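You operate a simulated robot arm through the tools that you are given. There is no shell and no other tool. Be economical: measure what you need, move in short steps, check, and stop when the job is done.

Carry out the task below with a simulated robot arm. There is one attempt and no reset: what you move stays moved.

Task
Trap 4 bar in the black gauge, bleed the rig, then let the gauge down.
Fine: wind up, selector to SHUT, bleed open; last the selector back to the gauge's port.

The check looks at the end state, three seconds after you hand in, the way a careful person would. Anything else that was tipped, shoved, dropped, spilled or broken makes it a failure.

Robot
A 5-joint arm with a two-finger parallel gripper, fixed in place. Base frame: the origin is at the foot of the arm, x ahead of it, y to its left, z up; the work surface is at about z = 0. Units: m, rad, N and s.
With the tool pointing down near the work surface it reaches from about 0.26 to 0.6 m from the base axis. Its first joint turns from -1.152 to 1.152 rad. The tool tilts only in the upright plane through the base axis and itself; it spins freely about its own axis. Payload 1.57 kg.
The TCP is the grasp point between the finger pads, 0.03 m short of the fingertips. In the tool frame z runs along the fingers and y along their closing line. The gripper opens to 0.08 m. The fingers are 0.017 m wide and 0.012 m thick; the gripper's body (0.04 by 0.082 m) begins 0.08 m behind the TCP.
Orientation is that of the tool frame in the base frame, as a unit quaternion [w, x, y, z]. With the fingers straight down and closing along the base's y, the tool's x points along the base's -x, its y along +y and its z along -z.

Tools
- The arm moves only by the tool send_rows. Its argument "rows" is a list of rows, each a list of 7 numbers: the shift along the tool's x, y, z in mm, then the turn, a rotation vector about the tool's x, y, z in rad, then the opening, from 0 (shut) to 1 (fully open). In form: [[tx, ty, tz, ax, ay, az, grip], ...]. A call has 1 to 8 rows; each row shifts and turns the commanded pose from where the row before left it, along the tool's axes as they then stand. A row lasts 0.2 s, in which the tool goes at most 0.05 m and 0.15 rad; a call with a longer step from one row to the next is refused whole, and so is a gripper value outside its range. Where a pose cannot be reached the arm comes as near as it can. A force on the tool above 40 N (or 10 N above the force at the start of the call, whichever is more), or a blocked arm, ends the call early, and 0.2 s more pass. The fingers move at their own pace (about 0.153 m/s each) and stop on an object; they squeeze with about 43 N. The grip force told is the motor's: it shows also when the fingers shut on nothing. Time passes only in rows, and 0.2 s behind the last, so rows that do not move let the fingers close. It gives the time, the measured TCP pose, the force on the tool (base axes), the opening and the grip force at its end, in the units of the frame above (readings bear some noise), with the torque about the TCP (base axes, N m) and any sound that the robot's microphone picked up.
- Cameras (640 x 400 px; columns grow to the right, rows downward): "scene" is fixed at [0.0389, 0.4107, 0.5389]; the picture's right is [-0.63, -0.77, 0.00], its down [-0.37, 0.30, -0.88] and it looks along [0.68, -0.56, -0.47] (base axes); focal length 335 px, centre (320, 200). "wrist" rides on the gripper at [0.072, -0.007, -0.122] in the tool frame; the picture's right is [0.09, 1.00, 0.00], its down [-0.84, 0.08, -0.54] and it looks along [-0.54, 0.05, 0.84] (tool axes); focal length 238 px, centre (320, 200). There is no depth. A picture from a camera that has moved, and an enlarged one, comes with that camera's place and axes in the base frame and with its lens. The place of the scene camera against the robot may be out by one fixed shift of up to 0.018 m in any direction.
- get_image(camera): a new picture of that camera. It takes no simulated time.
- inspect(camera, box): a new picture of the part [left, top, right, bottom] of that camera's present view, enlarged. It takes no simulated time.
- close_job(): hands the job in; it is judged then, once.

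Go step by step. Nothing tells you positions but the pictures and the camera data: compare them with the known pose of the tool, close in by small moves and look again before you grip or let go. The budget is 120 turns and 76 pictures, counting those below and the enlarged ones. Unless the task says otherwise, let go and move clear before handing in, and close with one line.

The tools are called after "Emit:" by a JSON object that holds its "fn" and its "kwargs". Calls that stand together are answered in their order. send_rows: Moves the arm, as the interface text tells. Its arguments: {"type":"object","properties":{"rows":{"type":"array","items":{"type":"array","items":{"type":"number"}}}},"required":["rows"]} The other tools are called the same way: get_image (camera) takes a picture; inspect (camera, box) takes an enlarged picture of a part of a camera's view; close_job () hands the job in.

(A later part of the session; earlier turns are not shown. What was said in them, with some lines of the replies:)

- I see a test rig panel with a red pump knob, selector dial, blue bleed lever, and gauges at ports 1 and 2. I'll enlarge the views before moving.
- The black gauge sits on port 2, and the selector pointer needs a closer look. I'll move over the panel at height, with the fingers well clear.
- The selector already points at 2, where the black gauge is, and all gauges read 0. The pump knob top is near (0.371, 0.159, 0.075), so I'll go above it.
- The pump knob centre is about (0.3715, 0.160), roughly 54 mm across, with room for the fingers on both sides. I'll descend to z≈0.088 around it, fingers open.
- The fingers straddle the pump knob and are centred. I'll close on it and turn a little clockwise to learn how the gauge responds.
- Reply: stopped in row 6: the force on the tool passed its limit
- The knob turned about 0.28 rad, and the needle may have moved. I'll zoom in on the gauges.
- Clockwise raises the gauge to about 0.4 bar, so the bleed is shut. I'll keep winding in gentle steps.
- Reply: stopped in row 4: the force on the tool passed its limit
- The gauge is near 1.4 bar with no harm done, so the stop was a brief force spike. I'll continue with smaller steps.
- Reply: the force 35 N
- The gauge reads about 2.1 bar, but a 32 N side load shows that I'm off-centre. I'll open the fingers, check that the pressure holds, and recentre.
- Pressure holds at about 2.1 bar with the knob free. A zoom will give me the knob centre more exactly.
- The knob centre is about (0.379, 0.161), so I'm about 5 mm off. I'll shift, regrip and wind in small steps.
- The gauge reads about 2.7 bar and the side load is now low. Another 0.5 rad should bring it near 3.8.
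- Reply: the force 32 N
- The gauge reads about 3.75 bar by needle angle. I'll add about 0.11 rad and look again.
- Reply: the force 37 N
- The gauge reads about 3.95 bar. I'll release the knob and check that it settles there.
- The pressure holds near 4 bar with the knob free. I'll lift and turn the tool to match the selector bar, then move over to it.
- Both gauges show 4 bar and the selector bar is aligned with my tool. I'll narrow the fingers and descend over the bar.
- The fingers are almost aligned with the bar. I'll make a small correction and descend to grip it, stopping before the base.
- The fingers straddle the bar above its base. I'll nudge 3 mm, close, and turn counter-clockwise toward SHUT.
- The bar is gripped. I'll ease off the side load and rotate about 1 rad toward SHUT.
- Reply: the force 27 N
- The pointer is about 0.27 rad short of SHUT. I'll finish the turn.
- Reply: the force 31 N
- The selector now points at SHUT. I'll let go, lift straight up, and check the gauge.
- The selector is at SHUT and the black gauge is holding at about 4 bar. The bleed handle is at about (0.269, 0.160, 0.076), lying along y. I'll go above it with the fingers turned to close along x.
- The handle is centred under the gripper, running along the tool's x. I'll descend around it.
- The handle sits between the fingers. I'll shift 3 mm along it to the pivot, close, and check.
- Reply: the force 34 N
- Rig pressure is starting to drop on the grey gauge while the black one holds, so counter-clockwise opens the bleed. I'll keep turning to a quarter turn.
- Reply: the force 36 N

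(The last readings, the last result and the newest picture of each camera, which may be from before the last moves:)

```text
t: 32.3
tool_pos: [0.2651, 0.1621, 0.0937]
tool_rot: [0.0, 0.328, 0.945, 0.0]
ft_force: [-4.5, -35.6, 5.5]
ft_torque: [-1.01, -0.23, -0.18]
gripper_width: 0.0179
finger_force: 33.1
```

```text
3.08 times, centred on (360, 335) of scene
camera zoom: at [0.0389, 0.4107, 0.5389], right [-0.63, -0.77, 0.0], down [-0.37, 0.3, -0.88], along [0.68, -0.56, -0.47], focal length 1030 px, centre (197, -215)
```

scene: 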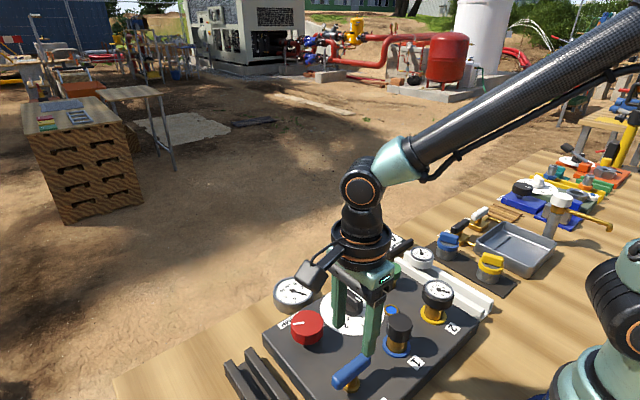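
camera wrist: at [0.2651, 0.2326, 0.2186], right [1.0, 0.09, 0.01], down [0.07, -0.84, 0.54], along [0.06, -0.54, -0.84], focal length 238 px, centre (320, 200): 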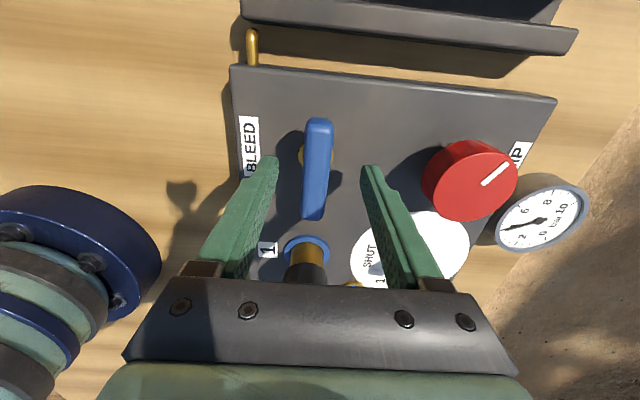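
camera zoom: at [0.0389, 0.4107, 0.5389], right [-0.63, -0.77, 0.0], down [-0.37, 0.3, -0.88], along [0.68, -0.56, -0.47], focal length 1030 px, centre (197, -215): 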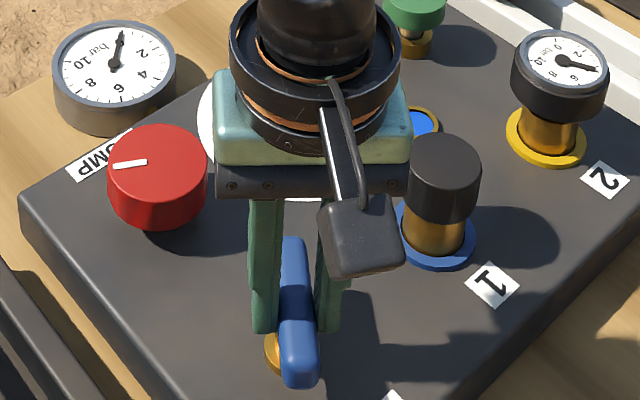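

The rig gauge is at 0, the black gauge is still at 4. I'll finish the quarter turn, easing the side load as I go.

Emit:
{"fn": "send_rows", "kwargs": {"rows": [[-1.9, -2.4, 0, 0, 0, -0.03, 0.1], [0, 0, 0, 0, 0, -0.08, 0.1], [0, 0, 0, 0, 0, -0.08, 0.1], [0, 0, 0, 0, 0, -0.08, 0.1], [0, -1, 0, 0, 0, -0.1, 0.1], [0, 0, 0, 0, 0, -0.1, 0.1], [0, 0, 0, 0, 0, -0.1, 0.1], [0, 0, 0, 0, 0, -0.08, 0.1]]}}

Emit:
{"fn": "inspect", "kwargs": {"camera": "scene", "box": [270, 270, 450, 400]}}

```text
t: 34.1
tool_pos: [0.2693, 0.1603, 0.0941]
tool_rot: [0.003, 0.009, 1.0, 0.003]
ft_force: [-19.9, 10.3, 1.7]
ft_torque: [-0.03, 0.3, 0.02]
gripper_width: 0.0179
finger_force: 32.8
```

```text
3.08 times, centred on (360, 335) of scene
camera zoom: at [0.0389, 0.4107, 0.5389], right [-0.63, -0.77, 0.0], down [-0.37, 0.3, -0.88], along [0.68, -0.56, -0.47], focal length 1030 px, centre (197, -215)
```

zoom: 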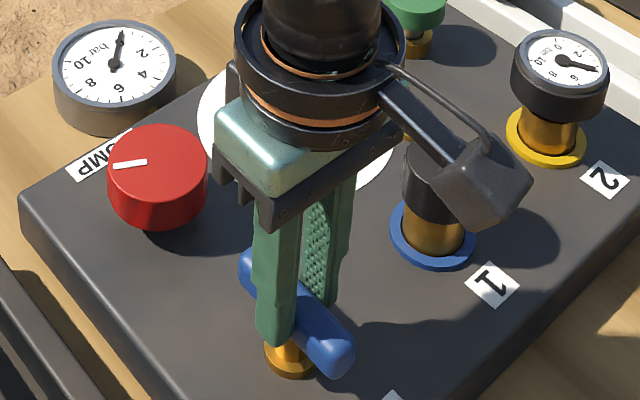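

The bleed handle is a full quarter turn open, the rig is at 0 and the black gauge still holds 4. I'll release, lift, and return above the selector.

Emit:
{"fn": "send_rows", "kwargs": {"rows": [[0, 0, 0, 0, 0, 0, 0.7], [0, 0, 0, 0, 0, 0, 0.7], [0, 0, -25, 0, 0, 0, 0.7], [0, 0, -30, 0, 0, 0, 0.7], [0, 0, -25, 0, 0, 0, 0.7]]}}

Emit:
{"fn": "send_rows", "kwargs": {"rows": [[-27, -27, 0, 0, 0, 0, 0.5], [-27, -27, 0, 0, 0, 0, 0.5], [-27, -27, 0, 0, 0, 0, 0.5], [-27, -27, 0, 0, 0, 0, 0.5], [0, 0, 0, 0, 0, 0, 0.5]]}}

Emit:
{"fn": "get_image", "kwargs": {"camera": "wrist"}}

Emit:
{"fn": "inspect", "kwargs": {"camera": "scene", "box": [270, 250, 480, 400]}}

```text
t: 35.3
tool_pos: [0.2663, 0.1592, 0.1757]
tool_rot: [0.004, 0.009, 1.0, 0.003]
ft_force: [0.3, -0.3, 0.3]
ft_torque: [0.01, -0.04, 0.0]
gripper_width: 0.0561
finger_force: 0.1
```

```text
t: 36.5
tool_pos: [0.3731, 0.0484, 0.1765]
tool_rot: [0.005, 0.009, 1.0, 0.001]
ft_force: [0.2, -0.1, 0.0]
ft_torque: [0.01, 0.04, 0.04]
gripper_width: 0.04
finger_force: 0.1
```

```text
32 pictures are left
camera wrist: at [0.2999, 0.0442, 0.2979], right [-0.07, 1.0, 0.0], down [0.83, 0.06, 0.55], along [0.55, 0.04, -0.84], focal length 238 px, centre (320, 200)
```

wrist: 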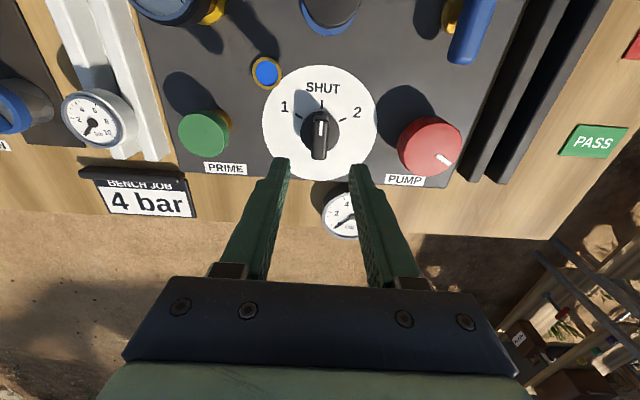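

```text
2.67 times, centred on (375, 325) of scene
camera zoom: at [0.0389, 0.4107, 0.5389], right [-0.63, -0.77, 0.0], down [-0.37, 0.3, -0.88], along [0.68, -0.56, -0.47], focal length 893 px, centre (173, -133)
```

zoom: 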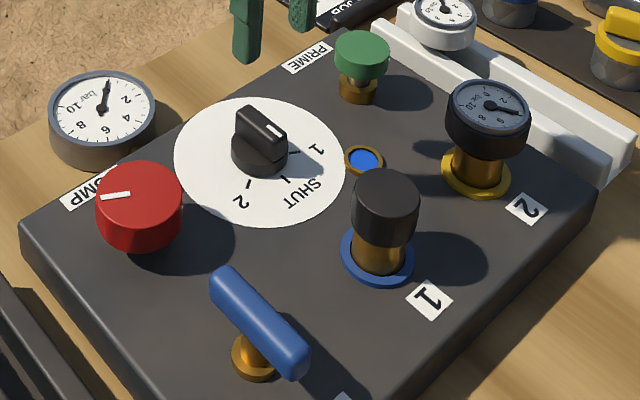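

The bleed is open and everything else is undisturbed. I'll descend on the selector bar again at the earlier grip position.

Emit:
{"fn": "send_rows", "kwargs": {"rows": [[-5, 0, 25, 0, 0, 0, 0.5], [0, 0, 25, 0, 0, 0, 0.5], [0, 0, 20, 0, 0, 0, 0.5], [0, 0, 14, 0, 0, 0, 0.5], [0, 0, 10, 0, 0, 0, 0.5], [0, 0, 0, 0, 0, 0, 0.5]]}}

Emit:
{"fn": "inspect", "kwargs": {"camera": "wrist", "box": [220, 80, 420, 240]}}

```text
t: 37.9
tool_pos: [0.3801, 0.0504, 0.0807]
tool_rot: [0.005, 0.01, 1.0, 0.001]
ft_force: [-0.7, 0.1, 0.0]
ft_torque: [0.0, 0.0, -0.01]
gripper_width: 0.0399
finger_force: 0.0
```

```text
2.50 times, centred on (320, 160) of wrist
camera zoom: at [0.3065, 0.0453, 0.2032], right [-0.07, 1.0, 0.0], down [0.83, 0.06, 0.55], along [0.55, 0.04, -0.84], focal length 596 px, centre (320, 300)
```

zoom: 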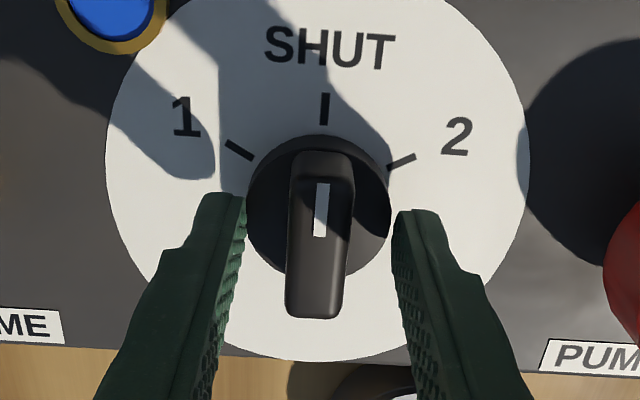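

The bar is centred between the fingers. I'll close and turn clockwise toward 2.

Emit:
{"fn": "send_rows", "kwargs": {"rows": [[1, -0.5, -2, 0, 0, 0, 0.1], [0, 0, 0, 0, 0, 0, 0.1], [0, 0, 0, 0, 0, 0, 0.1], [0, 0, 0, 0, 0, 0.07, 0.1], [0, 0, 0, 0, 0, 0.08, 0.1], [0, 0, 0, 0, 0, 0.1, 0.1], [0, 0, 0, 0, 0, 0.1, 0.1], [0, 0, 0, 0, 0, 0.1, 0.1]]}}

Emit:
{"fn": "inspect", "kwargs": {"camera": "wrist", "box": [220, 80, 420, 240]}}

```text
t: 39.7
tool_pos: [0.3792, 0.051, 0.0832]
tool_rot: [0.004, 0.232, 0.973, 0.002]
ft_force: [3.4, 25.2, -15.2]
ft_torque: [-0.12, -0.43, 0.03]
gripper_width: 0.0159
finger_force: 31.5
```

```text
2.50 times, centred on (320, 160) of wrist
camera zoom: at [0.3106, 0.077, 0.2053], right [0.37, 0.93, 0.0], down [0.78, -0.31, 0.55], along [0.51, -0.2, -0.84], focal length 596 px, centre (320, 300)
```

zoom: 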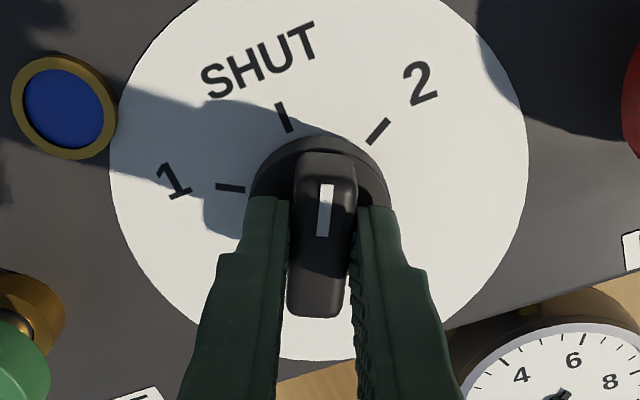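

I'm about halfway. I'll continue another 0.58 rad to the 2 mark.

Emit:
{"fn": "send_rows", "kwargs": {"rows": [[0.5, 1, 0, 0, 0, 0.07, 0.1], [0, 0, 0, 0, 0, 0.08, 0.1], [0, 0, 0, 0, 0, 0.09, 0.1], [0, 0, 0, 0, 0, 0.09, 0.1], [0, 0, 0, 0, 0, 0.09, 0.1], [0, 0, 0, 0, 0, 0.09, 0.1], [0, 0, 0, 0, 0, 0.08, 0.1]]}}

Emit:
{"fn": "inspect", "kwargs": {"camera": "wrist", "box": [220, 80, 420, 240]}}

Emit:
{"fn": "inspect", "kwargs": {"camera": "scene", "box": [270, 250, 480, 400]}}

```text
t: 41.3
tool_pos: [0.379, 0.0503, 0.0826]
tool_rot: [0.004, 0.506, 0.862, 0.004]
ft_force: [4.0, 22.1, -0.7]
ft_torque: [-0.2, 0.11, 0.55]
gripper_width: 0.0157
finger_force: 31.4
```

```text
2.50 times, centred on (320, 160) of wrist
camera zoom: at [0.337, 0.1102, 0.2056], right [0.82, 0.57, 0.01], down [0.47, -0.69, 0.55], along [0.32, -0.45, -0.84], focal length 596 px, centre (320, 300)
```

zoom: 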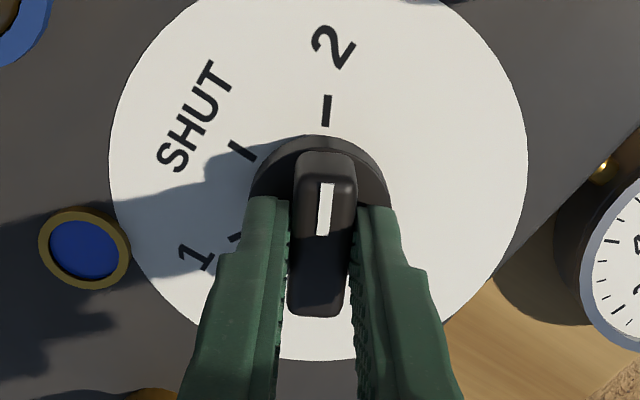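

```text
2.67 times, centred on (375, 325) of scene
camera zoom: at [0.0389, 0.4107, 0.5389], right [-0.63, -0.77, 0.0], down [-0.37, 0.3, -0.88], along [0.68, -0.56, -0.47], focal length 893 px, centre (173, -133)
```

zoom: 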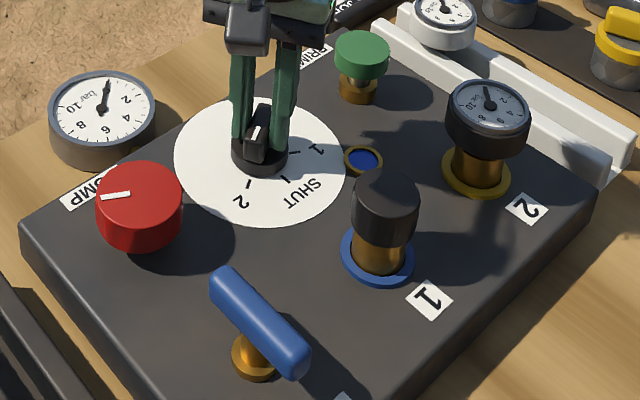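

The selector is back on 2 and the black gauge has dropped to 0. I'll release, lift clear, and verify.

Emit:
{"fn": "send_rows", "kwargs": {"rows": [[0, 0, 0, 0, 0, 0, 0.6], [0, 0, 0, 0, 0, 0, 0.6], [0, 0, -25, 0, 0, 0, 0.6], [0, 0, -35, 0, 0, 0, 0.6], [0, 0, -40, 0, 0, 0, 0.6], [0, 0, -40, 0, 0, 0, 0.6]]}}

Emit:
{"fn": "get_image", "kwargs": {"camera": "wrist"}}

Emit:
{"fn": "inspect", "kwargs": {"camera": "scene", "box": [270, 250, 480, 400]}}

```text
t: 42.7
tool_pos: [0.3784, 0.0491, 0.2234]
tool_rot: [0.004, 0.505, 0.863, 0.003]
ft_force: [-0.6, -0.3, -0.4]
ft_torque: [-0.02, 0.01, 0.0]
gripper_width: 0.0481
finger_force: 0.1
```

```text
26 pictures are left
camera wrist: at [0.3366, 0.1086, 0.3463], right [0.82, 0.57, 0.01], down [0.47, -0.69, 0.55], along [0.31, -0.45, -0.84], focal length 238 px, centre (320, 200)
```

wrist: 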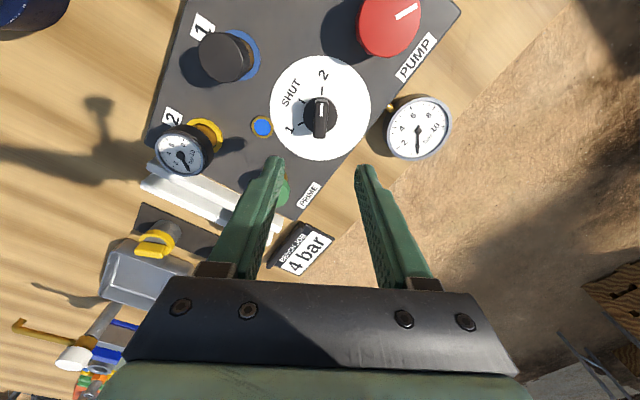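

```text
2.67 times, centred on (375, 325) of scene
camera zoom: at [0.0389, 0.4107, 0.5389], right [-0.63, -0.77, 0.0], down [-0.37, 0.3, -0.88], along [0.68, -0.56, -0.47], focal length 893 px, centre (173, -133)
```

zoom: 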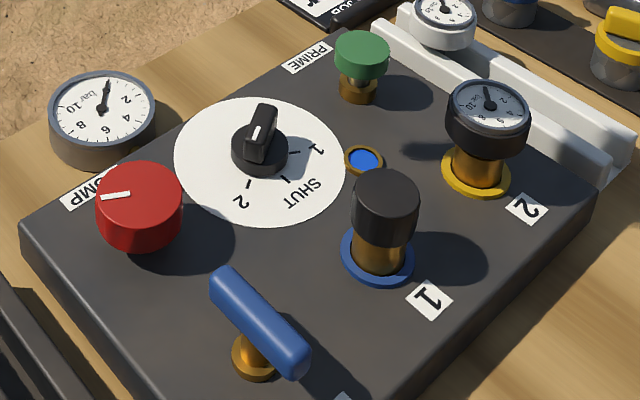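

Both gauges read 0, the selector is on 2, the bleed is open and the arm is clear, so I'm handing in.

Emit:
{"fn": "close_job", "kwargs": {}}

```text
The job is handed in.
```

The job is done and handed in: the black gauge on port 2 was wound to about 4 bar and trapped with the selector at SHUT. The rig was then bled to 0, and the selector was turned back to 2, which let the gauge down to 0 with the bleed left open.
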